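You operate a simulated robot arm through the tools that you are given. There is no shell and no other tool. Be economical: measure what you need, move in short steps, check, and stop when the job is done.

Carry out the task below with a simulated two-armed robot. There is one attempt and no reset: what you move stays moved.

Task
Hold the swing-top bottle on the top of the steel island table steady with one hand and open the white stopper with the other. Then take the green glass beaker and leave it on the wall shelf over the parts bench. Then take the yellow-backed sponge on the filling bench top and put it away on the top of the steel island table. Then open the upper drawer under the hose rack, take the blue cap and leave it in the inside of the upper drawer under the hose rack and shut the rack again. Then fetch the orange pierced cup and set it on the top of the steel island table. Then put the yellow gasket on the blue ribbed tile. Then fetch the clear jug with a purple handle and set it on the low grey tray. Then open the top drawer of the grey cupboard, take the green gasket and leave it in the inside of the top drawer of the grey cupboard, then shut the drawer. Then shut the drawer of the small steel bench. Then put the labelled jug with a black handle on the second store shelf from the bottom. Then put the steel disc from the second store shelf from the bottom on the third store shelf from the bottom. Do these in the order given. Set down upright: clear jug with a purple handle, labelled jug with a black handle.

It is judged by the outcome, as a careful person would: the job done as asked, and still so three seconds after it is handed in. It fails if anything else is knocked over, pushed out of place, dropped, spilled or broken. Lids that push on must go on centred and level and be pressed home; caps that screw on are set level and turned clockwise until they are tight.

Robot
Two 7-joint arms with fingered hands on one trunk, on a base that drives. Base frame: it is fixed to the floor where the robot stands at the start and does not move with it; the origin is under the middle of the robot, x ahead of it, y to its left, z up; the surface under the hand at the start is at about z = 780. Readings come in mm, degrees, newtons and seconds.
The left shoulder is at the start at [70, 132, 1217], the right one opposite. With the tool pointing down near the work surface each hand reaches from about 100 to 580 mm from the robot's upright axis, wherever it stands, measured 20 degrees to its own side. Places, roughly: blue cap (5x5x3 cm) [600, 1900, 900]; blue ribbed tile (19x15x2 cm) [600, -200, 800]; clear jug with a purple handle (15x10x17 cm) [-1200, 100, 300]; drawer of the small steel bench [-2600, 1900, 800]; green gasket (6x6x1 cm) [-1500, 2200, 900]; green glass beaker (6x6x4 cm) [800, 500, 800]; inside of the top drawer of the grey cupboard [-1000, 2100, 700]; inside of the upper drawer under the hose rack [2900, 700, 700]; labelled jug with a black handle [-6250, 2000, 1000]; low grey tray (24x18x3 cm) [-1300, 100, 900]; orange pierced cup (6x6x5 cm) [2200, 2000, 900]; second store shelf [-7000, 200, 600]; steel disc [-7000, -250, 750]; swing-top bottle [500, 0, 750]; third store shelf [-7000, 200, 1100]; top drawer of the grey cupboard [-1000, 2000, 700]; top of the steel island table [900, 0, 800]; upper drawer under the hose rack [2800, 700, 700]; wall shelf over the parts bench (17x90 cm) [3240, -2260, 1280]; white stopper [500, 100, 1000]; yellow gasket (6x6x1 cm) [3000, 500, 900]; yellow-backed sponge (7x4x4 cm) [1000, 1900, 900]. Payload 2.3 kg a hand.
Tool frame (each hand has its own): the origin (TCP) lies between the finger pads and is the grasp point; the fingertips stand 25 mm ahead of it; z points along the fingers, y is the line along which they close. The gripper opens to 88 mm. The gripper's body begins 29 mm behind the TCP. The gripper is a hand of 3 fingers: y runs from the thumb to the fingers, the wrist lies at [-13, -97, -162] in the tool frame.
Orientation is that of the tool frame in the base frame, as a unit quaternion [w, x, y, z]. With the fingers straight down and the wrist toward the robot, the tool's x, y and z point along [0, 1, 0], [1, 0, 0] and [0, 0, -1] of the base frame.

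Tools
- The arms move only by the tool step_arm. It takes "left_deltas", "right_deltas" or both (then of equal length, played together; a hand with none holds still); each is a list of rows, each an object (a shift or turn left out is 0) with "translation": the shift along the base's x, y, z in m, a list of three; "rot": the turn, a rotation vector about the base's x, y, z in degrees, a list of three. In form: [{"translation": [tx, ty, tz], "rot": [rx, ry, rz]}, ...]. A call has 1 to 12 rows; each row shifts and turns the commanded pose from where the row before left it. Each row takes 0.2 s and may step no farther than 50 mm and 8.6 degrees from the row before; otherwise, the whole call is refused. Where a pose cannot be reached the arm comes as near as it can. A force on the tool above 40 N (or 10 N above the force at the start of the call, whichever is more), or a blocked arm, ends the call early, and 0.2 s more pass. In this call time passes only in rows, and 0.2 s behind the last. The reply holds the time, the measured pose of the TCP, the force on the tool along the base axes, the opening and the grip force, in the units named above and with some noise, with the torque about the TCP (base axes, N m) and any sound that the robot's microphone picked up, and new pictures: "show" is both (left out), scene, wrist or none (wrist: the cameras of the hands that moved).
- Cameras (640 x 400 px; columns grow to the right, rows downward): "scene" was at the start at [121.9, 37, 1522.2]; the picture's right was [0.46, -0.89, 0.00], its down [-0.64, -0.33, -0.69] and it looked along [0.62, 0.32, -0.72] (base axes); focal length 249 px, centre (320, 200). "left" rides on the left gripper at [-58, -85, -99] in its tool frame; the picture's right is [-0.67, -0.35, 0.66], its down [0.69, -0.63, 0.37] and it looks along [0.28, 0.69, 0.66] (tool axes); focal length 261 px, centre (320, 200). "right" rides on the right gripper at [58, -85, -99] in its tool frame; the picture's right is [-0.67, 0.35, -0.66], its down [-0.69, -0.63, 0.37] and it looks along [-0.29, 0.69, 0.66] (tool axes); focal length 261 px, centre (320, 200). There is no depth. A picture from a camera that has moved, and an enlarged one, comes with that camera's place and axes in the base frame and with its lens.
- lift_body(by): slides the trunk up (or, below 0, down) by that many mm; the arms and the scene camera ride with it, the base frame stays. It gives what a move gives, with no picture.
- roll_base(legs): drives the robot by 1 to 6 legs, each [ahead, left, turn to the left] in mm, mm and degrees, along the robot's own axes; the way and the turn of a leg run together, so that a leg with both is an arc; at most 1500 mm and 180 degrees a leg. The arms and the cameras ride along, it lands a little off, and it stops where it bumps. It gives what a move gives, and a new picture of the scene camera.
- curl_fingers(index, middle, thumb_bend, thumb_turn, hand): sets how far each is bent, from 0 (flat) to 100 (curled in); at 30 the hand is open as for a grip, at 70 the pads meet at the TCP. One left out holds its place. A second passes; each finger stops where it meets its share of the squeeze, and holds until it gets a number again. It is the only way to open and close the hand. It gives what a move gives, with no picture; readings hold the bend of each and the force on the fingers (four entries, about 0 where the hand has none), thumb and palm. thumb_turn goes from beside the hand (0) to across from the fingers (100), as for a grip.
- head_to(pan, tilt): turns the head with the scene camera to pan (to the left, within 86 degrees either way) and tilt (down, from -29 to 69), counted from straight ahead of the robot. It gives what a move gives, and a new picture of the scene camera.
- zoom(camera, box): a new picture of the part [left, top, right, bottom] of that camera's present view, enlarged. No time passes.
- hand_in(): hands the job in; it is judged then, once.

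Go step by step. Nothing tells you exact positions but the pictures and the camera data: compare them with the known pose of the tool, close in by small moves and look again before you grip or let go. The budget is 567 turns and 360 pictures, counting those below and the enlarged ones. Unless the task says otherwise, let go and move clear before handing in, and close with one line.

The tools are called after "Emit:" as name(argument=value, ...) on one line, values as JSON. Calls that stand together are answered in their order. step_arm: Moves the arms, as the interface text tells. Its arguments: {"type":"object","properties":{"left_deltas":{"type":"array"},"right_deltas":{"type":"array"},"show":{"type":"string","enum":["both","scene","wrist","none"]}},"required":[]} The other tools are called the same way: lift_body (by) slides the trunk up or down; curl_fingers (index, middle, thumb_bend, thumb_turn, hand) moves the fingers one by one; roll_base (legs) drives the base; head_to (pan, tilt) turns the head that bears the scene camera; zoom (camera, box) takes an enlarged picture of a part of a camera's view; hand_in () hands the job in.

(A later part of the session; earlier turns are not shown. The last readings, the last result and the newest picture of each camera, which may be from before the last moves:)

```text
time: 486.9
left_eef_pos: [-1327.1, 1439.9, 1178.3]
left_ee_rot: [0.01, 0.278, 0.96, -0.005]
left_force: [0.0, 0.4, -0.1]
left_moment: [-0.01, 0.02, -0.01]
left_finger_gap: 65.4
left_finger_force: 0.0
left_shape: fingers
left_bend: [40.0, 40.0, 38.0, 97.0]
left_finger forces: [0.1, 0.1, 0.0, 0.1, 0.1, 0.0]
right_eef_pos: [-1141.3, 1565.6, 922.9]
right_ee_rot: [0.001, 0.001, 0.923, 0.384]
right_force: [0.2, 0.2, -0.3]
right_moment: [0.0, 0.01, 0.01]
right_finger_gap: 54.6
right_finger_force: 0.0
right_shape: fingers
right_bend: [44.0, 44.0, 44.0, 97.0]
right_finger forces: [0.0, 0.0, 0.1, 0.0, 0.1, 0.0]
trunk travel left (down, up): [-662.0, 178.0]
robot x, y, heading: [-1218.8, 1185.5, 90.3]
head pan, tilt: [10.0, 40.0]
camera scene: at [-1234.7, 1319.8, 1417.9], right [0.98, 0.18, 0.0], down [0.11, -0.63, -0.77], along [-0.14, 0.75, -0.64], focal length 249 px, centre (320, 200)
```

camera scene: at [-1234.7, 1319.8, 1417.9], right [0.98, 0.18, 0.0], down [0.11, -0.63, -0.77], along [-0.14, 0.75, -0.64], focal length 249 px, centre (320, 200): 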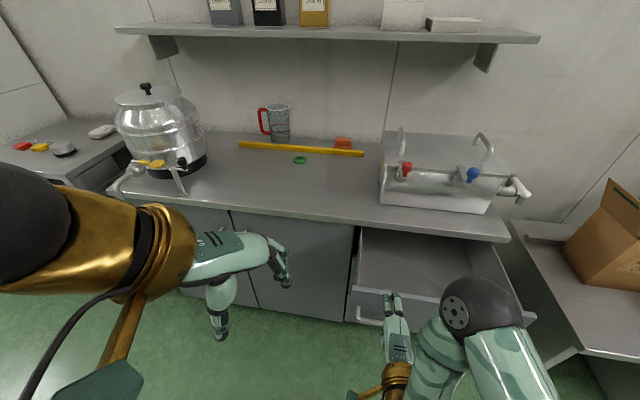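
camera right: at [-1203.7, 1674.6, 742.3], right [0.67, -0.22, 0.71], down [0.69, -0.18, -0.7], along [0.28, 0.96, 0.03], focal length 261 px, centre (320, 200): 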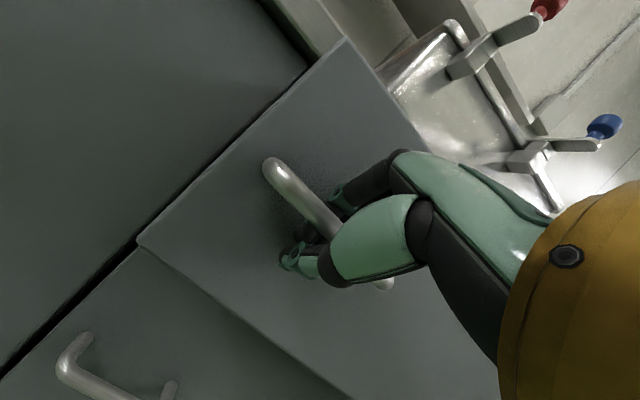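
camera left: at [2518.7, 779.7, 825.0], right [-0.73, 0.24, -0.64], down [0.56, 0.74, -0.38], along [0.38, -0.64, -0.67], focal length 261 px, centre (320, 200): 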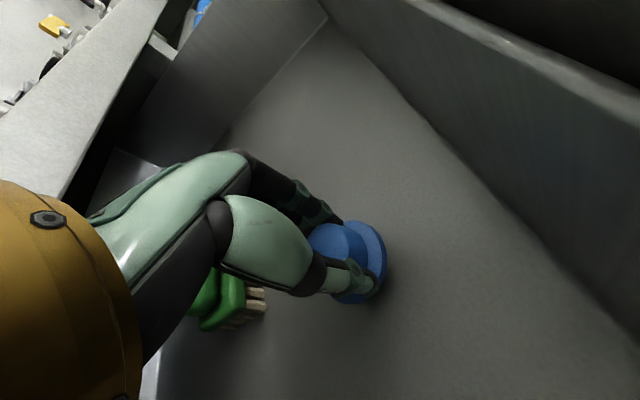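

The drawer is open and empty. Now the gasket: I'll set the right hand tool-down, shift left past the open drawer and approach the worktop.

Emit:
step_arm(right_deltas=[{"translation": [0, 0.01, 0.015], "rot": [-7.5, 0, 0]}, {"translation": [0, 0.01, 0.015], "rot": [-7.5, 0, 0]}, {"translation": [0, 0.01, 0.015], "rot": [-7.5, 0, 0]}, {"translation": [0, 0.01, 0.015], "rot": [-7.5, 0, 0]}, {"translation": [0, 0.01, 0.015], "rot": [-7.5, 0, 0]}, {"translation": [0, 0.01, 0.015], "rot": [-7.5, 0, 0]}], show="none")

Emit:
lift_body(by=60)

Emit:
roll_base(legs=[[0, 290, 0], [330, 0, 0]])

Emit:
zoom(camera="right", box=[0, 0, 640, 400])

```text
time: 488.3
left_eef_pos: [-1328.7, 1440.7, 1178.2]
left_ee_rot: [0.011, 0.279, 0.96, -0.007]
left_force: [0.3, -0.4, 0.1]
left_moment: [0.02, -0.02, -0.01]
left_finger_gap: 65.3
left_finger_force: 0.1
left_shape: fingers
left_bend: [40.0, 40.0, 38.0, 97.0]
left_finger forces: [0.0, 0.0, 0.0, 0.1, 0.0, 0.0]
right_eef_pos: [-1138.6, 1622.5, 1004.8]
right_ee_rot: [0.012, 0.009, 0.999, 0.032]
right_force: [0.2, 0.1, -0.4]
right_moment: [0.01, -0.03, -0.01]
right_finger_gap: 54.9
right_finger_force: 0.0
right_shape: fingers
right_bend: [44.0, 44.0, 44.0, 97.0]
right_finger forces: [0.0, 0.0, 0.0, 0.0, 0.0, 0.0]
right hand out of reach, approached as far as the arm can: row 6
trunk travel left (down, up): [-662.0, 178.0]
robot x, y, heading: [-1217.1, 1185.6, 90.2]
head pan, tilt: [10.0, 40.0]
```

```text
time: 489.3
left_eef_pos: [-1327.5, 1441.0, 1238.3]
left_ee_rot: [0.01, 0.279, 0.96, -0.006]
left_force: [0.2, 0.6, 0.2]
left_moment: [0.01, 0.01, 0.01]
left_finger_gap: 65.1
left_finger_force: 0.1
left_shape: fingers
left_bend: [40.0, 40.0, 38.0, 97.0]
left_finger forces: [0.1, 0.0, 0.1, 0.1, 0.0, 0.0]
right_eef_pos: [-1137.7, 1620.7, 1063.6]
right_ee_rot: [0.012, 0.009, 0.999, 0.031]
right_force: [-1.1, -0.2, 0.9]
right_moment: [0.02, 0.01, -0.01]
right_finger_gap: 54.7
right_finger_force: 0.2
right_shape: fingers
right_bend: [44.0, 44.0, 44.0, 97.0]
right_finger forces: [0.1, 0.1, 0.0, 0.1, 0.1, 0.1]
trunk travel left (down, up): [-722.0, 118.0]
robot x, y, heading: [-1221.7, 1184.4, 90.5]
head pan, tilt: [10.0, 40.0]
```

```text
time: 493.1
left_eef_pos: [-1620.6, 1766.7, 1239.4]
left_ee_rot: [0.01, 0.278, 0.96, -0.005]
left_force: [0.0, -0.4, -0.2]
left_moment: [0.04, 0.04, -0.01]
left_finger_gap: 65.4
left_finger_force: 0.1
left_shape: fingers
left_bend: [40.0, 40.0, 38.0, 97.0]
left_finger forces: [0.0, 0.0, 0.0, 0.1, 0.0, 0.0]
right_eef_pos: [-1430.1, 1948.6, 1065.1]
right_ee_rot: [0.013, 0.008, 0.999, 0.033]
right_force: [0.3, -0.5, 0.2]
right_moment: [0.0, 0.01, 0.0]
right_finger_gap: 55.0
right_finger_force: 0.1
right_shape: fingers
right_bend: [44.0, 44.0, 44.0, 97.0]
right_finger forces: [0.0, 0.1, 0.0, 0.0, 0.1, 0.1]
trunk travel left (down, up): [-722.0, 118.0]
robot x, y, heading: [-1514.4, 1516.6, 90.4]
head pan, tilt: [10.0, 40.0]
camera scene: at [-1526.8, 1646.8, 1478.1], right [0.98, 0.18, 0.0], down [0.12, -0.63, -0.77], along [-0.14, 0.75, -0.64], focal length 249 px, centre (320, 200)
```

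scene: 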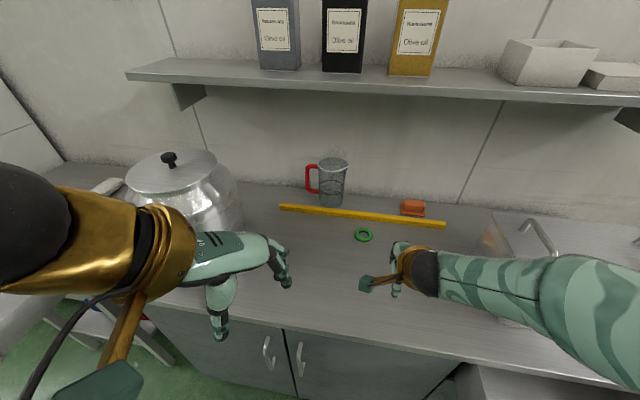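

```text
1.00 times, centred on (320, 200) of right (not enlarged: the box is as wide or as high as the picture)
camera zoom: at [-1492.8, 1858.9, 1156.5], right [0.66, 0.29, 0.69], down [0.69, -0.62, -0.39], along [0.31, 0.73, -0.61], focal length 261 px, centre (320, 200)
```

zoom: 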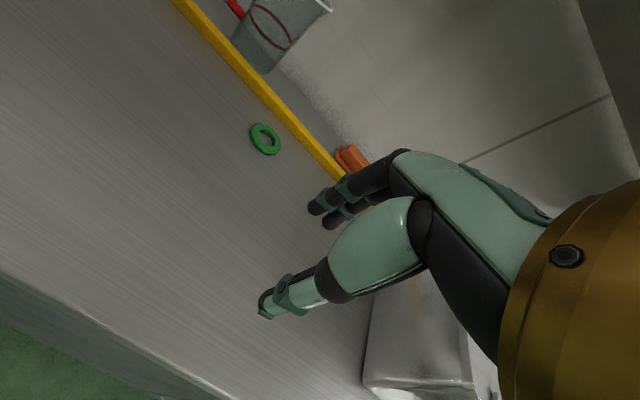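

Emit:
roll_base(legs=[[105, 0, 0]])

Emit:
step_arm(right_deltas=[{"translation": [-0.008, 0.02, 0], "rot": [-3.6, 1.4, 0]}, {"translation": [-0.008, 0.02, 0], "rot": [0, 0, 7.6]}, {"translation": [-0.008, 0.02, 0], "rot": [0, 0, 7.6]}, {"translation": [-0.008, 0.02, 0], "rot": [0, 0, 7.6]}, {"translation": [-0.008, 0.02, 0], "rot": [0, 0, 7.6]}, {"translation": [-0.008, 0.02, -0.01], "rot": [0, 0, 7.6]}, {"translation": [0, 0, -0.02], "rot": [0, 0, 7.0]}], show="both")

```text
time: 494.2
left_eef_pos: [-1621.6, 1869.2, 1239.4]
left_ee_rot: [0.011, 0.277, 0.961, -0.005]
left_force: [0.3, -0.1, -0.5]
left_moment: [0.02, -0.01, 0.04]
left_finger_gap: 65.1
left_finger_force: 0.1
left_shape: fingers
left_bend: [40.0, 40.0, 38.0, 97.0]
left_finger forces: [0.0, 0.0, 0.0, 0.0, 0.0, 0.0]
right_eef_pos: [-1432.4, 2050.0, 1065.3]
right_ee_rot: [0.011, 0.007, 0.999, 0.033]
right_force: [0.1, 0.2, -0.1]
right_moment: [-0.03, 0.0, 0.02]
right_finger_gap: 54.6
right_finger_force: 0.0
right_shape: fingers
right_bend: [44.0, 44.0, 44.0, 97.0]
right_finger forces: [0.0, 0.1, 0.0, 0.1, 0.1, 0.0]
trunk travel left (down, up): [-722.0, 118.0]
robot x, y, heading: [-1508.3, 1617.6, 90.6]
head pan, tilt: [10.0, 40.0]
camera scene: at [-1527.8, 1748.9, 1478.3], right [0.98, 0.18, 0.0], down [0.12, -0.63, -0.77], along [-0.14, 0.76, -0.64], focal length 249 px, centre (320, 200)
```

scene: 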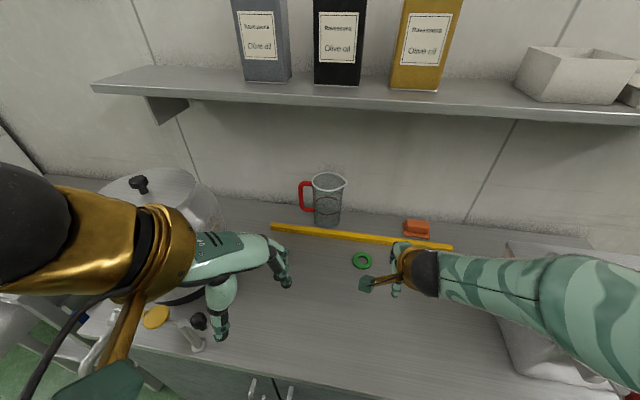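

```text
time: 495.8
left_eef_pos: [-1620.1, 1872.2, 1239.0]
left_ee_rot: [0.011, 0.278, 0.961, -0.006]
left_force: [-0.3, 0.0, 0.1]
left_moment: [0.0, -0.01, 0.01]
left_finger_gap: 65.5
left_finger_force: 0.1
left_shape: fingers
left_bend: [40.0, 40.0, 38.0, 97.0]
left_finger forces: [0.0, 0.0, 0.0, 0.0, 0.0, 0.1]
right_eef_pos: [-1475.2, 2162.4, 1058.1]
right_ee_rot: [0.0, -0.286, 0.958, 0.0]
right_force: [-1.8, 0.0, -0.1]
right_moment: [0.0, 0.01, 0.02]
right_finger_gap: 54.4
right_finger_force: 0.1
right_shape: fingers
right_bend: [44.0, 44.0, 44.0, 97.0]
right_finger forces: [0.1, 0.1, 0.0, 0.1, 0.1, 0.0]
right hand out of reach, approached as far as the arm can: row 6, 7
trunk travel left (down, up): [-722.0, 118.0]
robot x, y, heading: [-1512.0, 1622.9, 90.7]
head pan, tilt: [10.0, 40.0]
camera scene: at [-1527.5, 1752.5, 1478.0], right [0.98, 0.18, 0.0], down [0.12, -0.63, -0.77], along [-0.14, 0.75, -0.64], focal length 249 px, centre (320, 200)
camera right: at [-1477.5, 2061.3, 1158.1], right [0.37, 0.66, 0.66], down [0.92, -0.15, -0.37], along [-0.14, 0.74, -0.66], focal length 261 px, centre (320, 200)
```

scene: 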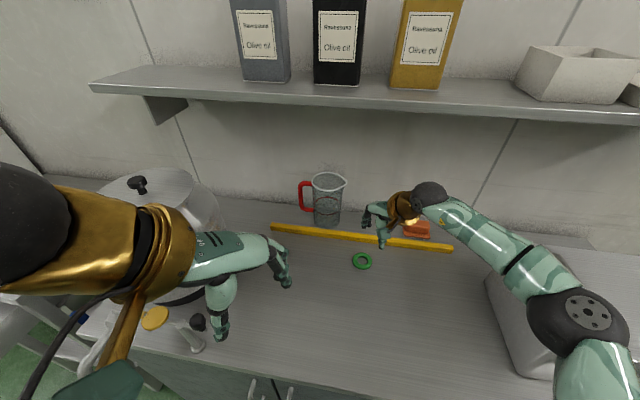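
right: 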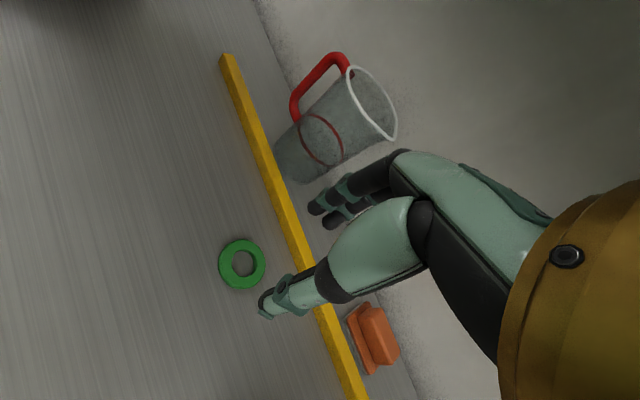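

The ring is at about [-1487, 2220], worktop z≈855, with the yellow rod 70 mm behind it. Closer, then down.

Emit:
roll_base(legs=[[45, 0, 0]])

Emit:
curl_fingers(hand="right", index=37, middle=37, thumb_bend=37)

Emit:
step_arm(right_deltas=[{"translation": [-0.004, 0.004, -0.04]}, {"translation": [-0.004, 0.004, -0.04]}, {"translation": [-0.004, 0.004, -0.03]}], show="wrist")

```text
time: 496.7
left_eef_pos: [-1621.5, 1911.4, 1239.2]
left_ee_rot: [0.01, 0.277, 0.961, -0.003]
left_force: [0.0, 0.0, -0.4]
left_moment: [0.05, 0.04, 0.06]
left_finger_gap: 65.2
left_finger_force: 0.0
left_shape: fingers
left_bend: [40.0, 40.0, 38.0, 97.0]
left_finger forces: [0.0, 0.0, 0.0, 0.1, 0.0, 0.1]
right_eef_pos: [-1476.3, 2202.7, 1062.1]
right_ee_rot: [0.001, -0.286, 0.958, 0.004]
right_force: [-0.3, -0.5, 0.0]
right_moment: [0.0, -0.02, 0.01]
right_finger_gap: 54.8
right_finger_force: 0.1
right_shape: fingers
right_bend: [44.0, 44.0, 44.0, 97.0]
right_finger forces: [0.0, 0.1, 0.1, 0.1, 0.0, 0.1]
trunk travel left (down, up): [-722.0, 118.0]
robot x, y, heading: [-1512.3, 1662.7, 90.5]
head pan, tilt: [10.0, 40.0]
camera scene: at [-1528.2, 1789.4, 1478.7], right [0.98, 0.18, 0.0], down [0.12, -0.63, -0.77], along [-0.14, 0.76, -0.64], focal length 249 px, centre (320, 200)
```

scene: 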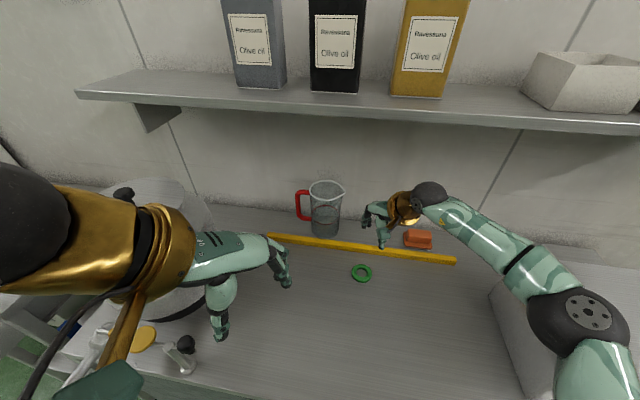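

```text
time: 497.7
left_eef_pos: [-1620.7, 1918.1, 1238.0]
left_ee_rot: [0.011, 0.277, 0.961, -0.006]
left_force: [-0.4, 0.3, 0.4]
left_moment: [0.04, 0.01, 0.06]
left_finger_gap: 65.2
left_finger_force: 0.1
left_shape: fingers
left_bend: [40.0, 40.0, 38.0, 97.0]
left_finger forces: [0.1, 0.0, 0.0, 0.0, 0.0, 0.0]
right_eef_pos: [-1475.5, 2208.4, 1058.1]
right_ee_rot: [0.0, -0.286, 0.958, -0.001]
right_force: [-0.8, 0.5, 0.3]
right_moment: [0.02, 0.02, -0.02]
right_finger_gap: 69.6
right_finger_force: 0.1
right_shape: fingers
right_bend: [37.0, 37.0, 37.0, 97.0]
right_finger forces: [0.0, 0.1, 0.0, 0.0, 0.0, 0.0]
trunk travel left (down, up): [-722.0, 118.0]
robot x, y, heading: [-1515.0, 1664.6, 90.3]
head pan, tilt: [10.0, 40.0]
```

```text
time: 498.5
left_eef_pos: [-1621.1, 1919.3, 1238.9]
left_ee_rot: [0.011, 0.276, 0.961, -0.006]
left_force: [-0.2, -0.2, -0.4]
left_moment: [0.01, 0.0, 0.03]
left_finger_gap: 65.4
left_finger_force: 0.1
left_shape: fingers
left_bend: [40.0, 40.0, 38.0, 97.0]
left_finger forces: [0.1, 0.0, 0.0, 0.0, 0.0, 0.1]
right_eef_pos: [-1484.2, 2217.8, 968.8]
right_ee_rot: [0.001, -0.286, 0.958, 0.0]
right_force: [0.1, 0.1, 0.3]
right_moment: [-0.01, 0.0, -0.05]
right_finger_gap: 69.5
right_finger_force: 0.1
right_shape: fingers
right_bend: [37.0, 37.0, 37.0, 97.0]
right_finger forces: [0.0, 0.1, 0.0, 0.1, 0.0, 0.2]
right hand out of reach, approached as far as the arm can: row 3
trunk travel left (down, up): [-722.0, 118.0]
robot x, y, heading: [-1512.5, 1662.8, 90.2]
head pan, tilt: [10.0, 40.0]
camera right: at [-1487.7, 2115.1, 1068.1], right [0.37, 0.66, 0.66], down [0.92, -0.15, -0.37], along [-0.14, 0.74, -0.66], focal length 261 px, centre (320, 200)
```

right: 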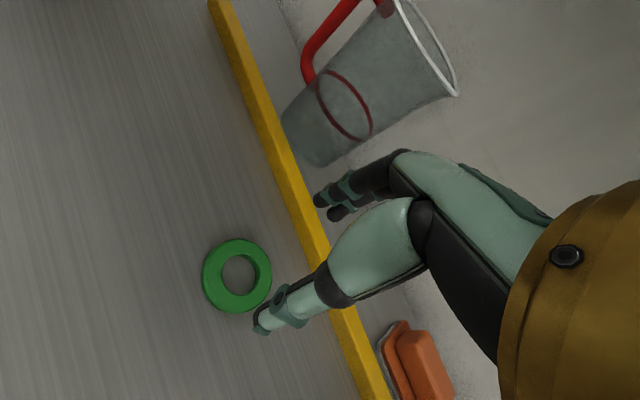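

Emit:
lift_body(by=-72)

Emit:
zoom(camera="right", box=[150, 120, 450, 360])

```text
time: 499.6
left_eef_pos: [-1620.6, 1917.0, 1165.6]
left_ee_rot: [0.011, 0.277, 0.961, -0.006]
left_force: [0.1, -0.5, 0.9]
left_moment: [-0.01, -0.01, -0.01]
left_finger_gap: 65.3
left_finger_force: 0.1
left_shape: fingers
left_bend: [40.0, 40.0, 38.0, 97.0]
left_finger forces: [0.0, 0.0, 0.1, 0.0, 0.0, 0.0]
right_eef_pos: [-1485.6, 2217.1, 897.4]
right_ee_rot: [0.001, -0.286, 0.958, 0.001]
right_force: [0.2, 1.0, -0.6]
right_moment: [0.03, -0.01, 0.01]
right_finger_gap: 69.5
right_finger_force: 0.0
right_shape: fingers
right_bend: [37.0, 37.0, 37.0, 97.0]
right_finger forces: [0.0, 0.0, 0.0, 0.1, 0.0, 0.0]
trunk travel left (down, up): [-650.0, 190.0]
robot x, y, heading: [-1512.5, 1666.7, 90.6]
head pan, tilt: [10.0, 40.0]
```

```text
1.67 times, centred on (300, 240) of right
camera zoom: at [-1487.7, 2115.2, 996.3], right [0.37, 0.66, 0.66], down [0.92, -0.15, -0.37], along [-0.14, 0.74, -0.66], focal length 434 px, centre (353, 133)
```

zoom: 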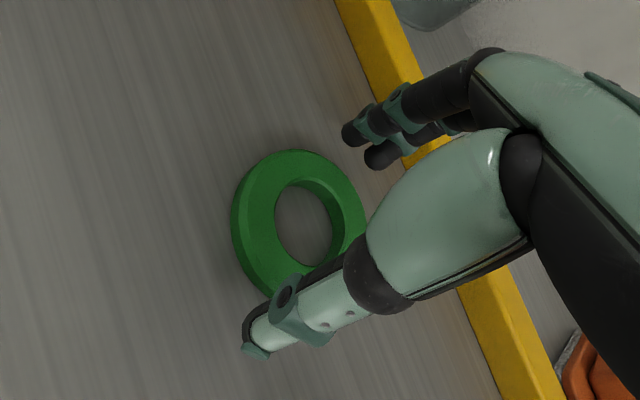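

Emit:
lift_body(by=-8)

Emit:
lift_body(by=-4)

Emit:
zoom(camera="right", box=[150, 120, 450, 360])

```text
time: 500.2
left_eef_pos: [-1621.7, 1917.5, 1159.0]
left_ee_rot: [0.011, 0.278, 0.961, -0.006]
left_force: [0.3, 0.4, 0.5]
left_moment: [0.04, -0.01, -0.02]
left_finger_gap: 65.4
left_finger_force: 0.1
left_shape: fingers
left_bend: [40.0, 40.0, 38.0, 97.0]
left_finger forces: [0.1, 0.0, 0.0, 0.1, 0.1, 0.1]
right_eef_pos: [-1484.7, 2215.8, 888.1]
right_ee_rot: [-0.001, -0.286, 0.958, 0.001]
right_force: [-0.5, 0.1, 0.4]
right_moment: [-0.02, 0.01, 0.04]
right_finger_gap: 69.6
right_finger_force: 0.0
right_shape: fingers
right_bend: [37.0, 37.0, 37.0, 97.0]
right_finger forces: [0.1, 0.0, 0.0, 0.1, 0.0, 0.1]
trunk travel left (down, up): [-642.0, 198.0]
robot x, y, heading: [-1515.6, 1664.1, 90.5]
head pan, tilt: [10.0, 40.0]
```

```text
time: 500.7
left_eef_pos: [-1620.5, 1916.7, 1155.4]
left_ee_rot: [0.01, 0.278, 0.961, -0.005]
left_force: [-0.6, -0.3, 0.6]
left_moment: [0.01, 0.0, 0.04]
left_finger_gap: 65.4
left_finger_force: 0.0
left_shape: fingers
left_bend: [40.0, 40.0, 38.0, 97.0]
left_finger forces: [0.0, 0.0, 0.1, 0.0, 0.0, 0.0]
right_eef_pos: [-1484.7, 2215.4, 886.8]
right_ee_rot: [-0.001, -0.285, 0.958, 0.002]
right_force: [1.4, -0.3, 8.4]
right_moment: [0.34, 0.12, 0.02]
right_finger_gap: 69.6
right_finger_force: 4.1
right_shape: fingers
right_bend: [37.0, 36.0, 37.0, 97.0]
right_finger forces: [0.1, 8.0, 0.1, 0.1, 0.0, 0.0]
trunk travel left (down, up): [-638.0, 202.0]
robot x, y, heading: [-1512.7, 1665.5, 90.7]
head pan, tilt: [10.0, 40.0]
```

```text
1.67 times, centred on (300, 240) of right
camera zoom: at [-1487.5, 2113.8, 985.8], right [0.37, 0.66, 0.66], down [0.92, -0.15, -0.37], along [-0.14, 0.74, -0.66], focal length 434 px, centre (353, 133)
```

zoom: 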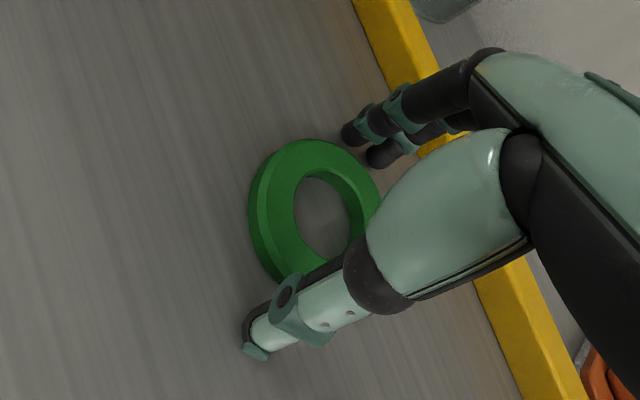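

Emit:
lift_body(by=4)

Emit:
curl_fingers(hand="right", index=45, middle=45, thumb_bend=46)

Emit:
curl_fingers(hand="right", index=52, middle=52, thumb_bend=54)

Emit:
zoom(camera="right", box=[150, 120, 450, 360])

```text
time: 501.3
left_eef_pos: [-1621.3, 1917.4, 1158.7]
left_ee_rot: [0.011, 0.278, 0.961, -0.006]
left_force: [-0.1, 0.4, -0.8]
left_moment: [0.0, -0.03, 0.01]
left_finger_gap: 65.5
left_finger_force: 0.1
left_shape: fingers
left_bend: [40.0, 40.0, 38.0, 97.0]
left_finger forces: [0.0, 0.0, 0.0, 0.0, 0.0, 0.1]
right_eef_pos: [-1485.7, 2215.4, 889.2]
right_ee_rot: [0.0, -0.286, 0.958, 0.0]
right_force: [-0.2, 0.3, -0.1]
right_moment: [0.01, -0.02, 0.0]
right_finger_gap: 69.8
right_finger_force: 0.0
right_shape: fingers
right_bend: [37.0, 37.0, 37.0, 97.0]
right_finger forces: [0.0, 0.0, 0.0, 0.1, 0.0, 0.1]
trunk travel left (down, up): [-642.0, 198.0]
robot x, y, heading: [-1511.3, 1663.5, 90.5]
head pan, tilt: [10.0, 40.0]
```

```text
time: 502.3
left_eef_pos: [-1621.0, 1917.9, 1159.1]
left_ee_rot: [0.011, 0.277, 0.961, -0.006]
left_force: [0.0, -0.4, 0.4]
left_moment: [0.0, 0.05, 0.0]
left_finger_gap: 65.4
left_finger_force: 0.0
left_shape: fingers
left_bend: [40.0, 40.0, 38.0, 97.0]
left_finger forces: [0.1, 0.0, 0.0, 0.0, 0.0, 0.0]
right_eef_pos: [-1486.8, 2216.7, 888.7]
right_ee_rot: [0.0, -0.285, 0.959, -0.001]
right_force: [0.2, 0.5, -0.1]
right_moment: [0.0, 0.03, 0.01]
right_finger_gap: 53.3
right_finger_force: 1.3
right_shape: fingers
right_bend: [44.0, 44.0, 45.0, 97.0]
right_finger forces: [0.3, 1.0, 0.0, 0.1, 0.6, 0.1]
trunk travel left (down, up): [-642.0, 198.0]
robot x, y, heading: [-1511.8, 1661.4, 90.8]
head pan, tilt: [10.0, 40.0]
```

```text
time: 503.3
left_eef_pos: [-1621.9, 1917.2, 1158.7]
left_ee_rot: [0.011, 0.277, 0.961, -0.005]
left_force: [1.0, 0.2, 0.4]
left_moment: [0.06, 0.01, -0.01]
left_finger_gap: 65.5
left_finger_force: 0.0
left_shape: fingers
left_bend: [40.0, 40.0, 38.0, 97.0]
left_finger forces: [0.1, 0.0, 0.0, 0.0, 0.0, 0.0]
right_eef_pos: [-1485.8, 2217.4, 888.3]
right_ee_rot: [-0.001, -0.286, 0.958, 0.001]
right_force: [-1.3, 1.7, 4.7]
right_moment: [0.16, 0.05, 0.03]
right_finger_gap: 50.3
right_finger_force: 8.0
right_shape: fingers
right_bend: [47.0, 47.0, 46.0, 97.0]
right_finger forces: [3.4, 6.6, 0.0, 0.0, 5.8, 0.0]
trunk travel left (down, up): [-642.0, 198.0]
robot x, y, heading: [-1511.5, 1664.8, 90.3]
head pan, tilt: [10.0, 40.0]
```

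```text
1.67 times, centred on (300, 240) of right
camera zoom: at [-1488.0, 2114.9, 988.7], right [0.37, 0.66, 0.66], down [0.92, -0.15, -0.37], along [-0.14, 0.74, -0.66], focal length 434 px, centre (353, 133)
```

zoom: 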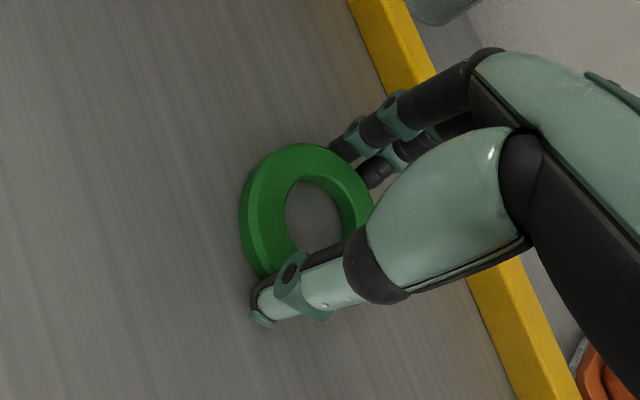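

Gripped evenly. Lift with the trunk and check.

Emit:
lift_body(by=70)

Emit:
zoom(camera="right", box=[0, 0, 640, 400])

```text
time: 504.3
left_eef_pos: [-1621.7, 1918.7, 1229.9]
left_ee_rot: [0.011, 0.277, 0.961, -0.005]
left_force: [0.1, 0.1, -0.1]
left_moment: [0.0, 0.0, -0.02]
left_finger_gap: 65.3
left_finger_force: 0.1
left_shape: fingers
left_bend: [40.0, 40.0, 38.0, 97.0]
left_finger forces: [0.0, 0.0, 0.0, 0.0, 0.0, 0.0]
right_eef_pos: [-1485.4, 2217.8, 959.5]
right_ee_rot: [0.0, -0.285, 0.958, 0.0]
right_force: [0.3, -0.3, 0.0]
right_moment: [-0.03, -0.01, 0.01]
right_finger_gap: 50.1
right_finger_force: 6.6
right_shape: fingers
right_bend: [47.0, 48.0, 46.0, 97.0]
right_finger forces: [3.2, 3.3, 0.1, 0.0, 6.4, 0.1]
trunk travel left (down, up): [-712.0, 128.0]
robot x, y, heading: [-1514.7, 1665.4, 90.7]
head pan, tilt: [10.0, 40.0]
```

```text
1.00 times, centred on (320, 200) of right (not enlarged: the box is as wide or as high as the picture)
camera zoom: at [-1487.7, 2115.4, 1058.3], right [0.37, 0.66, 0.66], down [0.92, -0.15, -0.37], along [-0.14, 0.74, -0.66], focal length 261 px, centre (320, 200)
```

zoom: 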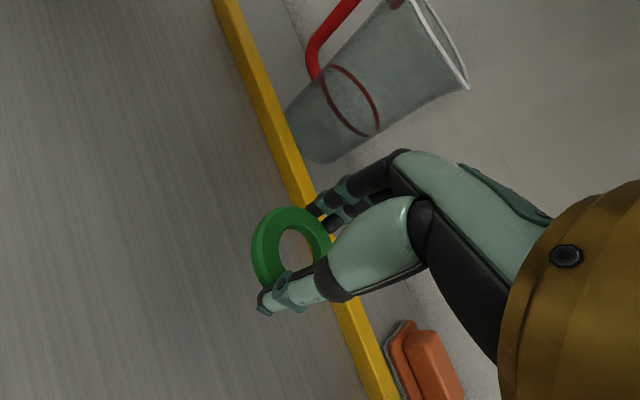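

Gasket held. I'll back out, draw the arm in, and go over the open drawer, turning the hand sideways so the wrist clears the drawer front.

Emit:
roll_base(legs=[[-330, 0, 0]])

Emit:
step_arm(right_deltas=[{"translation": [0, -0.03, 0.02], "rot": [0, 0, 8]}, {"translation": [0, -0.03, 0.02], "rot": [0, 0, 8]}, {"translation": [0, -0.02, 0.02], "rot": [0, 0, 8]}, {"translation": [0, 0, 0.01], "rot": [0, 0, 8]}, {"translation": [0, 0, 0], "rot": [0, 0, 8]}, {"translation": [0, 0, 0], "rot": [0, 0, 8]}, {"rot": [0, 0, 8]}], show="none")

Emit:
roll_base(legs=[[0, -440, 0]])

```text
time: 506.5
left_eef_pos: [-1618.5, 1588.3, 1227.4]
left_ee_rot: [0.01, 0.278, 0.961, -0.006]
left_force: [0.5, 0.3, 0.0]
left_moment: [0.04, 0.03, 0.04]
left_finger_gap: 65.1
left_finger_force: 0.0
left_shape: fingers
left_bend: [40.0, 40.0, 38.0, 97.0]
left_finger forces: [0.0, 0.0, 0.1, 0.0, 0.1, 0.0]
right_eef_pos: [-1481.8, 1887.7, 957.7]
right_ee_rot: [0.0, -0.286, 0.958, -0.001]
right_force: [-0.3, -0.3, -0.8]
right_moment: [0.01, -0.04, 0.01]
right_finger_gap: 50.3
right_finger_force: 6.2
right_shape: fingers
right_bend: [47.0, 48.0, 46.0, 97.0]
right_finger forces: [3.2, 3.2, 0.0, 0.0, 6.5, 0.0]
trunk travel left (down, up): [-712.0, 128.0]
robot x, y, heading: [-1509.0, 1333.9, 90.5]
head pan, tilt: [10.0, 40.0]
camera scene: at [-1525.4, 1468.9, 1467.7], right [0.98, 0.18, 0.0], down [0.12, -0.63, -0.76], along [-0.14, 0.75, -0.64], focal length 249 px, centre (320, 200)
```

scene: 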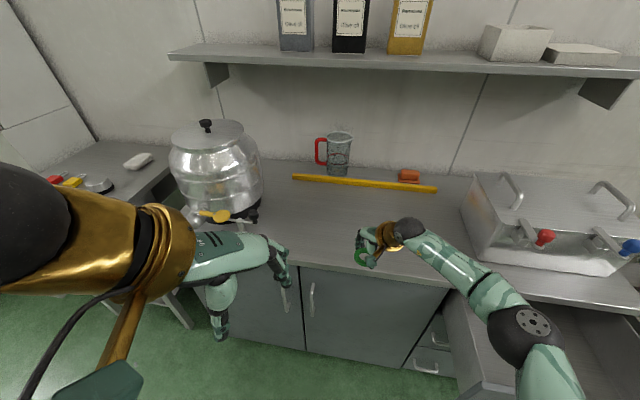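

```text
time: 508.1
left_eef_pos: [-1618.3, 1586.2, 1228.6]
left_ee_rot: [0.011, 0.277, 0.961, -0.006]
left_force: [-0.4, -0.6, 0.4]
left_moment: [-0.02, 0.03, 0.02]
left_finger_gap: 65.3
left_finger_force: 0.2
left_shape: fingers
left_bend: [40.0, 40.0, 38.0, 97.0]
left_finger forces: [0.1, 0.0, 0.0, 0.1, 0.0, 0.0]
right_eef_pos: [-1452.7, 1841.8, 992.8]
right_ee_rot: [-0.002, -0.354, 0.935, -0.001]
right_force: [-0.4, -0.3, -0.1]
right_moment: [0.04, 0.0, 0.01]
right_finger_gap: 50.2
right_finger_force: 6.0
right_shape: fingers
right_bend: [47.0, 49.0, 46.0, 97.0]
right_finger forces: [3.3, 2.8, 0.1, 0.0, 6.1, 0.0]
right hand out of reach, approached as far as the arm can: row 1, 2, 3, 4, 5, 6, 7
trunk travel left (down, up): [-712.0, 128.0]
robot x, y, heading: [-1509.1, 1333.2, 90.4]
head pan, tilt: [10.0, 40.0]
```

```text
time: 510.8
left_eef_pos: [-1180.7, 1589.0, 1228.2]
left_ee_rot: [0.012, 0.282, 0.959, -0.006]
left_force: [0.3, -0.6, 0.2]
left_moment: [-0.03, 0.0, 0.01]
left_finger_gap: 65.3
left_finger_force: 0.1
left_shape: fingers
left_bend: [40.0, 40.0, 38.0, 97.0]
left_finger forces: [0.0, 0.1, 0.0, 0.1, 0.1, 0.0]
right_eef_pos: [-1014.2, 1842.5, 993.9]
right_ee_rot: [-0.001, -0.351, 0.936, -0.003]
right_force: [0.8, 0.5, -0.2]
right_moment: [0.0, -0.03, -0.02]
right_finger_gap: 50.2
right_finger_force: 6.4
right_shape: fingers
right_bend: [47.0, 49.0, 46.0, 97.0]
right_finger forces: [3.3, 2.8, 0.1, 0.0, 5.9, 0.0]
trunk travel left (down, up): [-712.0, 128.0]
robot x, y, heading: [-1072.6, 1337.3, 90.2]
head pan, tilt: [10.0, 40.0]
camera scene: at [-1088.8, 1469.2, 1467.9], right [0.98, 0.18, 0.0], down [0.11, -0.63, -0.77], along [-0.13, 0.75, -0.64], focal length 249 px, centre (320, 200)
```

scene: 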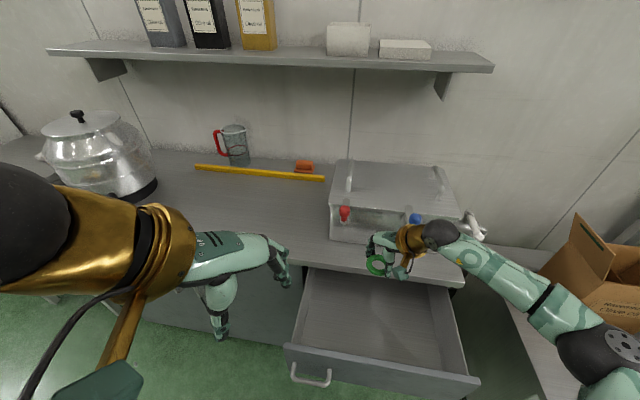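

Emit:
step_arm(right_deltas=[{"translation": [-0.01, -0.015, 0]}, {"translation": [-0.01, -0.015, 0]}], show="none")

Emit:
lift_body(by=-200)

Emit:
zoom(camera="right", box=[0, 0, 640, 400])

Emit:
zoom(camera="scene", box=[260, 150, 520, 390])

```text
time: 511.4
left_eef_pos: [-1180.6, 1589.1, 1228.4]
left_ee_rot: [0.011, 0.28, 0.96, -0.006]
left_force: [-0.3, -0.3, 0.4]
left_moment: [0.01, -0.01, 0.0]
left_finger_gap: 65.3
left_finger_force: 0.0
left_shape: fingers
left_bend: [40.0, 40.0, 38.0, 97.0]
left_finger forces: [0.0, 0.1, 0.1, 0.1, 0.0, 0.0]
right_eef_pos: [-1032.3, 1812.5, 993.1]
right_ee_rot: [-0.001, -0.35, 0.937, -0.001]
right_force: [1.4, 0.0, 0.2]
right_moment: [0.0, 0.02, -0.01]
right_finger_gap: 50.3
right_finger_force: 6.6
right_shape: fingers
right_bend: [47.0, 49.0, 46.0, 97.0]
right_finger forces: [3.4, 2.8, 0.1, 0.1, 6.0, 0.1]
trunk travel left (down, up): [-712.0, 128.0]
robot x, y, heading: [-1074.3, 1334.6, 90.2]
head pan, tilt: [10.0, 40.0]
```

```text
time: 513.6
left_eef_pos: [-1179.5, 1589.1, 1029.1]
left_ee_rot: [0.012, 0.28, 0.96, -0.006]
left_force: [0.3, -0.3, -0.8]
left_moment: [0.01, 0.03, -0.01]
left_finger_gap: 65.4
left_finger_force: 0.1
left_shape: fingers
left_bend: [40.0, 40.0, 38.0, 97.0]
left_finger forces: [0.0, 0.0, 0.1, 0.0, 0.0, 0.0]
right_eef_pos: [-1032.4, 1814.3, 792.9]
right_ee_rot: [-0.001, -0.351, 0.936, -0.002]
right_force: [-0.6, 0.0, -0.5]
right_moment: [0.0, -0.02, -0.01]
right_finger_gap: 49.9
right_finger_force: 5.7
right_shape: fingers
right_bend: [47.0, 49.0, 46.0, 97.0]
right_finger forces: [3.4, 2.8, 0.0, 0.0, 6.0, 0.0]
trunk travel left (down, up): [-512.0, 328.0]
robot x, y, heading: [-1071.2, 1335.5, 89.9]
head pan, tilt: [10.0, 40.0]
```

```text
1.00 times, centred on (320, 200) of right (not enlarged: the box is as wide or as high as the picture)
camera zoom: at [-1020.7, 1712.9, 892.8], right [0.28, 0.71, 0.65], down [0.93, -0.03, -0.37], along [-0.24, 0.71, -0.66], focal length 261 px, centre (320, 200)
```

zoom: 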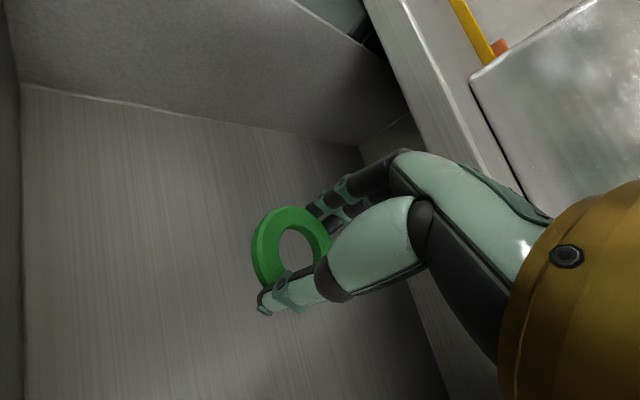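

```text
1.67 times, centred on (390, 270) of scene
camera zoom: at [-1087.1, 1469.0, 1267.9], right [0.98, 0.18, 0.0], down [0.11, -0.63, -0.77], along [-0.13, 0.75, -0.64], focal length 414 px, centre (203, 83)
```

zoom: 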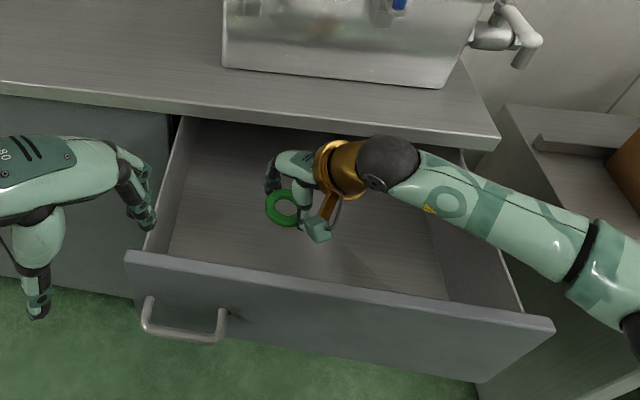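

Emit:
lift_body(by=-35)

Emit:
lift_body(by=-15)

Emit:
zoom(camera="right", box=[0, 0, 640, 400])

```text
time: 514.4
left_eef_pos: [-1179.9, 1588.8, 994.2]
left_ee_rot: [0.011, 0.281, 0.96, -0.006]
left_force: [-0.7, 0.2, -0.4]
left_moment: [0.0, -0.02, -0.02]
left_finger_gap: 65.5
left_finger_force: 0.0
left_shape: fingers
left_bend: [40.0, 40.0, 38.0, 97.0]
left_finger forces: [0.0, 0.0, 0.0, 0.0, 0.0, 0.1]
right_eef_pos: [-1031.9, 1813.3, 757.0]
right_ee_rot: [-0.002, -0.351, 0.936, -0.002]
right_force: [0.3, 0.3, -0.2]
right_moment: [0.01, 0.0, -0.02]
right_finger_gap: 50.4
right_finger_force: 5.9
right_shape: fingers
right_bend: [47.0, 49.0, 46.0, 97.0]
right_finger forces: [3.4, 2.8, 0.0, 0.0, 5.8, 0.1]
trunk travel left (down, up): [-477.0, 363.0]
robot x, y, heading: [-1073.3, 1334.2, 90.0]
head pan, tilt: [10.0, 40.0]
```

```text
time: 515.0
left_eef_pos: [-1179.2, 1589.0, 978.6]
left_ee_rot: [0.01, 0.28, 0.96, -0.006]
left_force: [0.2, 0.1, 0.6]
left_moment: [0.01, 0.03, 0.01]
left_finger_gap: 65.3
left_finger_force: 0.0
left_shape: fingers
left_bend: [40.0, 40.0, 38.0, 97.0]
left_finger forces: [0.0, 0.0, 0.0, 0.0, 0.0, 0.0]
right_eef_pos: [-1032.3, 1813.8, 742.8]
right_ee_rot: [-0.002, -0.35, 0.937, -0.002]
right_force: [0.4, 0.6, -0.6]
right_moment: [0.03, -0.02, 0.02]
right_finger_gap: 50.4
right_finger_force: 5.6
right_shape: fingers
right_bend: [47.0, 49.0, 46.0, 97.0]
right_finger forces: [3.4, 2.7, 0.0, 0.1, 5.8, 0.1]
trunk travel left (down, up): [-462.0, 378.0]
robot x, y, heading: [-1073.2, 1335.7, 90.1]
head pan, tilt: [10.0, 40.0]
```

```text
1.00 times, centred on (320, 200) of right (not enlarged: the box is as wide or as high as the picture)
camera zoom: at [-1020.7, 1712.8, 842.7], right [0.28, 0.71, 0.65], down [0.93, -0.03, -0.37], along [-0.24, 0.71, -0.66], focal length 261 px, centre (320, 200)
```

zoom: 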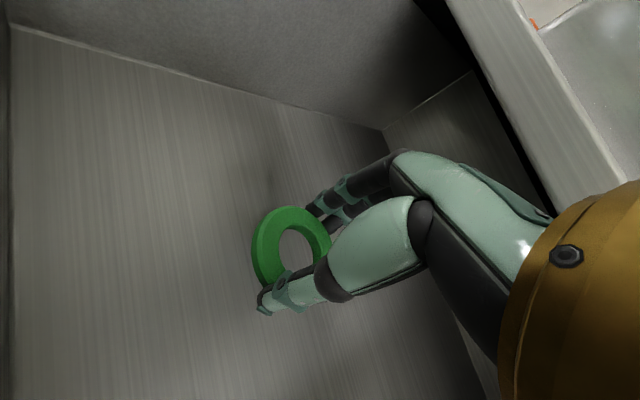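

Emit:
step_arm(right_deltas=[{"translation": [0, 0.02, 0]}], show="none")

Emit:
lift_body(by=-15)

Emit:
lift_body(by=-10)

Emit:
zoom(camera="right", box=[0, 0, 640, 400])

```text
time: 515.4
left_eef_pos: [-1180.2, 1589.8, 978.8]
left_ee_rot: [0.011, 0.281, 0.96, -0.006]
left_force: [0.2, 0.6, 0.9]
left_moment: [0.01, 0.02, -0.04]
left_finger_gap: 65.4
left_finger_force: 0.0
left_shape: fingers
left_bend: [40.0, 40.0, 38.0, 97.0]
left_finger forces: [0.0, 0.0, 0.0, 0.1, 0.0, 0.1]
right_eef_pos: [-1032.4, 1832.9, 741.4]
right_ee_rot: [-0.002, -0.351, 0.936, -0.002]
right_force: [0.5, 0.7, -0.4]
right_moment: [-0.03, -0.03, 0.01]
right_finger_gap: 50.5
right_finger_force: 6.7
right_shape: fingers
right_bend: [47.0, 49.0, 46.0, 97.0]
right_finger forces: [3.4, 2.8, 0.0, 0.0, 5.9, 0.1]
trunk travel left (down, up): [-462.0, 378.0]
robot x, y, heading: [-1068.3, 1333.5, 90.1]
head pan, tilt: [10.0, 40.0]
```

```text
time: 516.0
left_eef_pos: [-1178.8, 1589.3, 963.8]
left_ee_rot: [0.011, 0.281, 0.96, -0.006]
left_force: [-0.2, 0.3, -0.3]
left_moment: [-0.02, -0.02, -0.02]
left_finger_gap: 65.1
left_finger_force: 0.0
left_shape: fingers
left_bend: [40.0, 40.0, 38.0, 97.0]
left_finger forces: [0.0, 0.0, 0.0, 0.0, 0.0, 0.0]
right_eef_pos: [-1032.1, 1834.0, 728.0]
right_ee_rot: [-0.002, -0.351, 0.936, -0.002]
right_force: [-0.1, 0.2, -0.1]
right_moment: [-0.03, -0.04, 0.01]
right_finger_gap: 50.2
right_finger_force: 6.2
right_shape: fingers
right_bend: [47.0, 49.0, 46.0, 97.0]
right_finger forces: [3.4, 2.8, 0.1, 0.1, 5.9, 0.1]
trunk travel left (down, up): [-447.0, 393.0]
robot x, y, heading: [-1070.8, 1337.3, 90.0]
head pan, tilt: [10.0, 40.0]
```

```text
time: 516.6
left_eef_pos: [-1179.3, 1588.2, 953.3]
left_ee_rot: [0.01, 0.281, 0.96, -0.006]
left_force: [0.4, 1.1, 0.1]
left_moment: [-0.03, -0.04, 0.02]
left_finger_gap: 65.4
left_finger_force: 0.1
left_shape: fingers
left_bend: [40.0, 40.0, 38.0, 97.0]
left_finger forces: [0.0, 0.0, 0.0, 0.1, 0.0, 0.0]
right_eef_pos: [-1033.0, 1834.2, 719.0]
right_ee_rot: [-0.002, -0.351, 0.936, -0.002]
right_force: [0.2, 0.1, -0.2]
right_moment: [0.04, -0.03, 0.02]
right_finger_gap: 50.2
right_finger_force: 6.3
right_shape: fingers
right_bend: [47.0, 49.0, 46.0, 97.0]
right_finger forces: [3.4, 2.8, 0.0, 0.1, 5.9, 0.0]
trunk travel left (down, up): [-437.0, 403.0]
robot x, y, heading: [-1067.9, 1332.3, 89.9]
head pan, tilt: [10.0, 40.0]
```

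```text
1.00 times, centred on (320, 200) of right (not enlarged: the box is as wide or as high as the picture)
camera zoom: at [-1020.4, 1732.8, 817.5], right [0.28, 0.71, 0.65], down [0.93, -0.03, -0.37], along [-0.24, 0.71, -0.66], focal length 261 px, centre (320, 200)
```

zoom: 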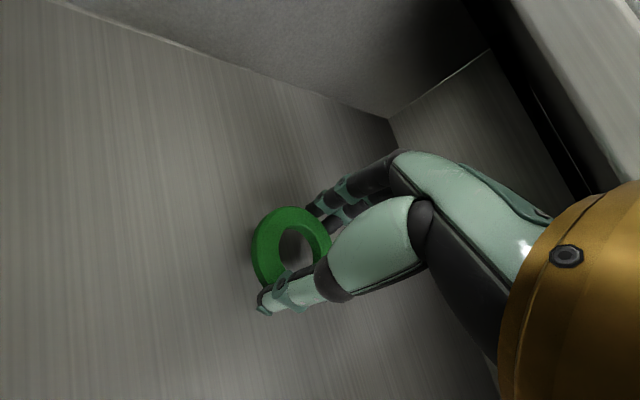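

Emit:
lift_body(by=-10)

Emit:
lift_body(by=-7)

Emit:
lift_body(by=-6)

Emit:
zoom(camera="right", box=[0, 0, 640, 400])

```text
time: 517.2
left_eef_pos: [-1179.1, 1590.2, 943.5]
left_ee_rot: [0.011, 0.28, 0.96, -0.006]
left_force: [-0.1, -0.1, 1.0]
left_moment: [-0.01, 0.0, 0.0]
left_finger_gap: 65.2
left_finger_force: 0.2
left_shape: fingers
left_bend: [40.0, 40.0, 38.0, 97.0]
left_finger forces: [0.0, 0.0, 0.0, 0.0, 0.0, 0.0]
right_eef_pos: [-1031.7, 1834.2, 707.5]
right_ee_rot: [-0.002, -0.35, 0.937, -0.002]
right_force: [0.3, 0.7, 0.5]
right_moment: [0.0, -0.01, 0.0]
right_finger_gap: 50.2
right_finger_force: 5.9
right_shape: fingers
right_bend: [47.0, 49.0, 46.0, 97.0]
right_finger forces: [3.4, 2.8, 0.0, 0.0, 5.9, 0.0]
trunk travel left (down, up): [-427.0, 413.0]
robot x, y, heading: [-1074.1, 1332.0, 90.0]
head pan, tilt: [10.0, 40.0]
```

```text
time: 517.7
left_eef_pos: [-1180.1, 1589.8, 937.1]
left_ee_rot: [0.011, 0.281, 0.96, -0.006]
left_force: [0.3, 0.2, 0.0]
left_moment: [-0.01, 0.0, 0.03]
left_finger_gap: 65.3
left_finger_force: 0.1
left_shape: fingers
left_bend: [40.0, 40.0, 38.0, 97.0]
left_finger forces: [0.1, 0.0, 0.0, 0.1, 0.0, 0.0]
right_eef_pos: [-1032.5, 1833.3, 700.3]
right_ee_rot: [-0.002, -0.351, 0.936, -0.002]
right_force: [-0.7, -0.4, 0.2]
right_moment: [0.01, -0.01, 0.02]
right_finger_gap: 50.4
right_finger_force: 6.0
right_shape: fingers
right_bend: [47.0, 49.0, 46.0, 97.0]
right_finger forces: [3.5, 2.8, 0.0, 0.0, 5.9, 0.0]
trunk travel left (down, up): [-420.0, 420.0]
robot x, y, heading: [-1069.1, 1337.2, 89.9]
head pan, tilt: [10.0, 40.0]
```

```text
time: 518.3
left_eef_pos: [-1179.4, 1587.7, 932.2]
left_ee_rot: [0.011, 0.28, 0.96, -0.005]
left_force: [-0.6, -0.4, -0.2]
left_moment: [0.01, -0.03, 0.0]
left_finger_gap: 65.5
left_finger_force: 0.1
left_shape: fingers
left_bend: [40.0, 40.0, 38.0, 97.0]
left_finger forces: [0.1, 0.0, 0.0, 0.1, 0.0, 0.1]
right_eef_pos: [-1033.0, 1832.7, 696.2]
right_ee_rot: [-0.003, -0.35, 0.937, 0.001]
right_force: [0.2, -0.1, 10.4]
right_moment: [0.29, 0.17, 0.01]
right_finger_gap: 50.1
right_finger_force: 11.4
right_shape: fingers
right_bend: [47.0, 48.0, 46.0, 97.0]
right_finger forces: [3.2, 13.3, 0.0, 0.1, 6.4, 0.1]
trunk travel left (down, up): [-414.0, 426.0]
robot x, y, heading: [-1073.6, 1336.7, 89.9]
head pan, tilt: [10.0, 40.0]
```

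```text
1.00 times, centred on (320, 200) of right (not enlarged: the box is as wide or as high as the picture)
camera zoom: at [-1020.7, 1731.5, 796.3], right [0.28, 0.7, 0.65], down [0.93, -0.02, -0.37], along [-0.24, 0.71, -0.66], focal length 261 px, centre (320, 200)
```

zoom: 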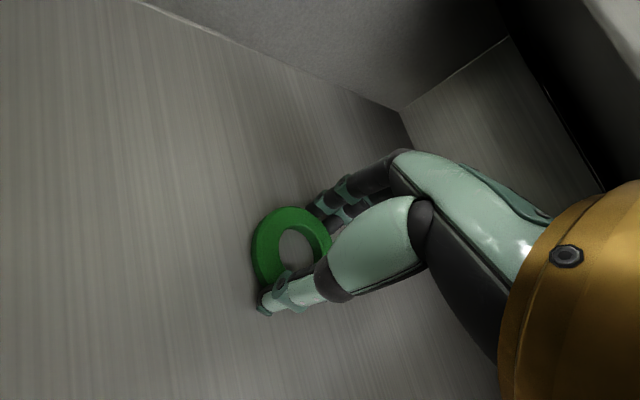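

Floor contact. Ease up 2 mm, open and rise.

Emit:
lift_body(by=2)

Emit:
curl_fingers(hand="right", index=36, middle=36, thumb_bend=36)

Emit:
lift_body(by=200)

Emit:
zoom(camera="right", box=[0, 0, 640, 400])

```text
time: 518.8
left_eef_pos: [-1179.3, 1588.8, 932.8]
left_ee_rot: [0.011, 0.281, 0.96, -0.005]
left_force: [-0.1, 0.2, 0.5]
left_moment: [0.0, 0.0, 0.01]
left_finger_gap: 65.4
left_finger_force: 0.1
left_shape: fingers
left_bend: [40.0, 40.0, 38.0, 97.0]
left_finger forces: [0.0, 0.0, 0.0, 0.0, 0.0, 0.0]
right_eef_pos: [-1033.3, 1832.0, 697.5]
right_ee_rot: [-0.002, -0.351, 0.936, -0.002]
right_force: [-0.5, 0.0, 6.0]
right_moment: [0.17, 0.12, 0.0]
right_finger_gap: 50.2
right_finger_force: 9.3
right_shape: fingers
right_bend: [47.0, 48.0, 46.0, 97.0]
right_finger forces: [3.4, 9.3, 0.1, 0.0, 6.1, 0.1]
trunk travel left (down, up): [-416.0, 424.0]
robot x, y, heading: [-1071.9, 1337.0, 90.3]
head pan, tilt: [10.0, 40.0]
```

```text
time: 519.8
left_eef_pos: [-1180.0, 1590.0, 932.7]
left_ee_rot: [0.011, 0.281, 0.96, -0.006]
left_force: [0.9, -0.8, -0.1]
left_moment: [0.0, 0.02, -0.02]
left_finger_gap: 65.4
left_finger_force: 0.0
left_shape: fingers
left_bend: [40.0, 40.0, 38.0, 97.0]
left_finger forces: [0.1, 0.0, 0.0, 0.0, 0.0, 0.1]
right_eef_pos: [-1032.4, 1833.8, 697.9]
right_ee_rot: [-0.002, -0.351, 0.936, -0.002]
right_force: [0.2, 0.4, -0.8]
right_moment: [0.04, -0.02, -0.04]
right_finger_gap: 71.7
right_finger_force: 0.0
right_shape: fingers
right_bend: [36.0, 36.0, 36.0, 97.0]
right_finger forces: [0.0, 0.1, 0.0, 0.0, 0.1, 0.1]
trunk travel left (down, up): [-416.0, 424.0]
robot x, y, heading: [-1071.3, 1334.7, 90.1]
head pan, tilt: [10.0, 40.0]
```

```text
time: 522.0
left_eef_pos: [-1180.7, 1590.1, 1131.9]
left_ee_rot: [0.011, 0.28, 0.96, -0.006]
left_force: [-0.3, 0.1, 0.3]
left_moment: [0.0, 0.0, -0.05]
left_finger_gap: 65.4
left_finger_force: 0.0
left_shape: fingers
left_bend: [40.0, 40.0, 38.0, 97.0]
left_finger forces: [0.0, 0.0, 0.1, 0.0, 0.0, 0.1]
right_eef_pos: [-1031.6, 1834.4, 896.9]
right_ee_rot: [-0.001, -0.351, 0.936, -0.002]
right_force: [-0.6, -0.5, -0.3]
right_moment: [-0.01, -0.03, 0.01]
right_finger_gap: 71.8
right_finger_force: 0.1
right_shape: fingers
right_bend: [36.0, 36.0, 36.0, 97.0]
right_finger forces: [0.0, 0.0, 0.0, 0.1, 0.0, 0.0]
trunk travel left (down, up): [-616.0, 224.0]
robot x, y, heading: [-1072.2, 1337.4, 90.3]
head pan, tilt: [10.0, 40.0]
```

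```text
1.00 times, centred on (320, 200) of right (not enlarged: the box is as wide or as high as the picture)
camera zoom: at [-1020.5, 1733.0, 996.4], right [0.28, 0.71, 0.65], down [0.93, -0.03, -0.37], along [-0.24, 0.71, -0.66], focal length 261 px, centre (320, 200)
```

zoom: 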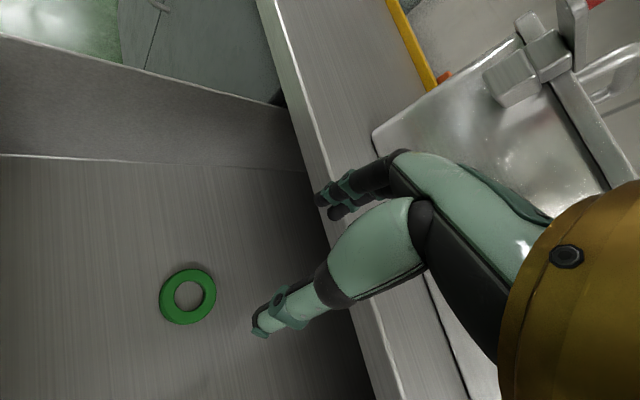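

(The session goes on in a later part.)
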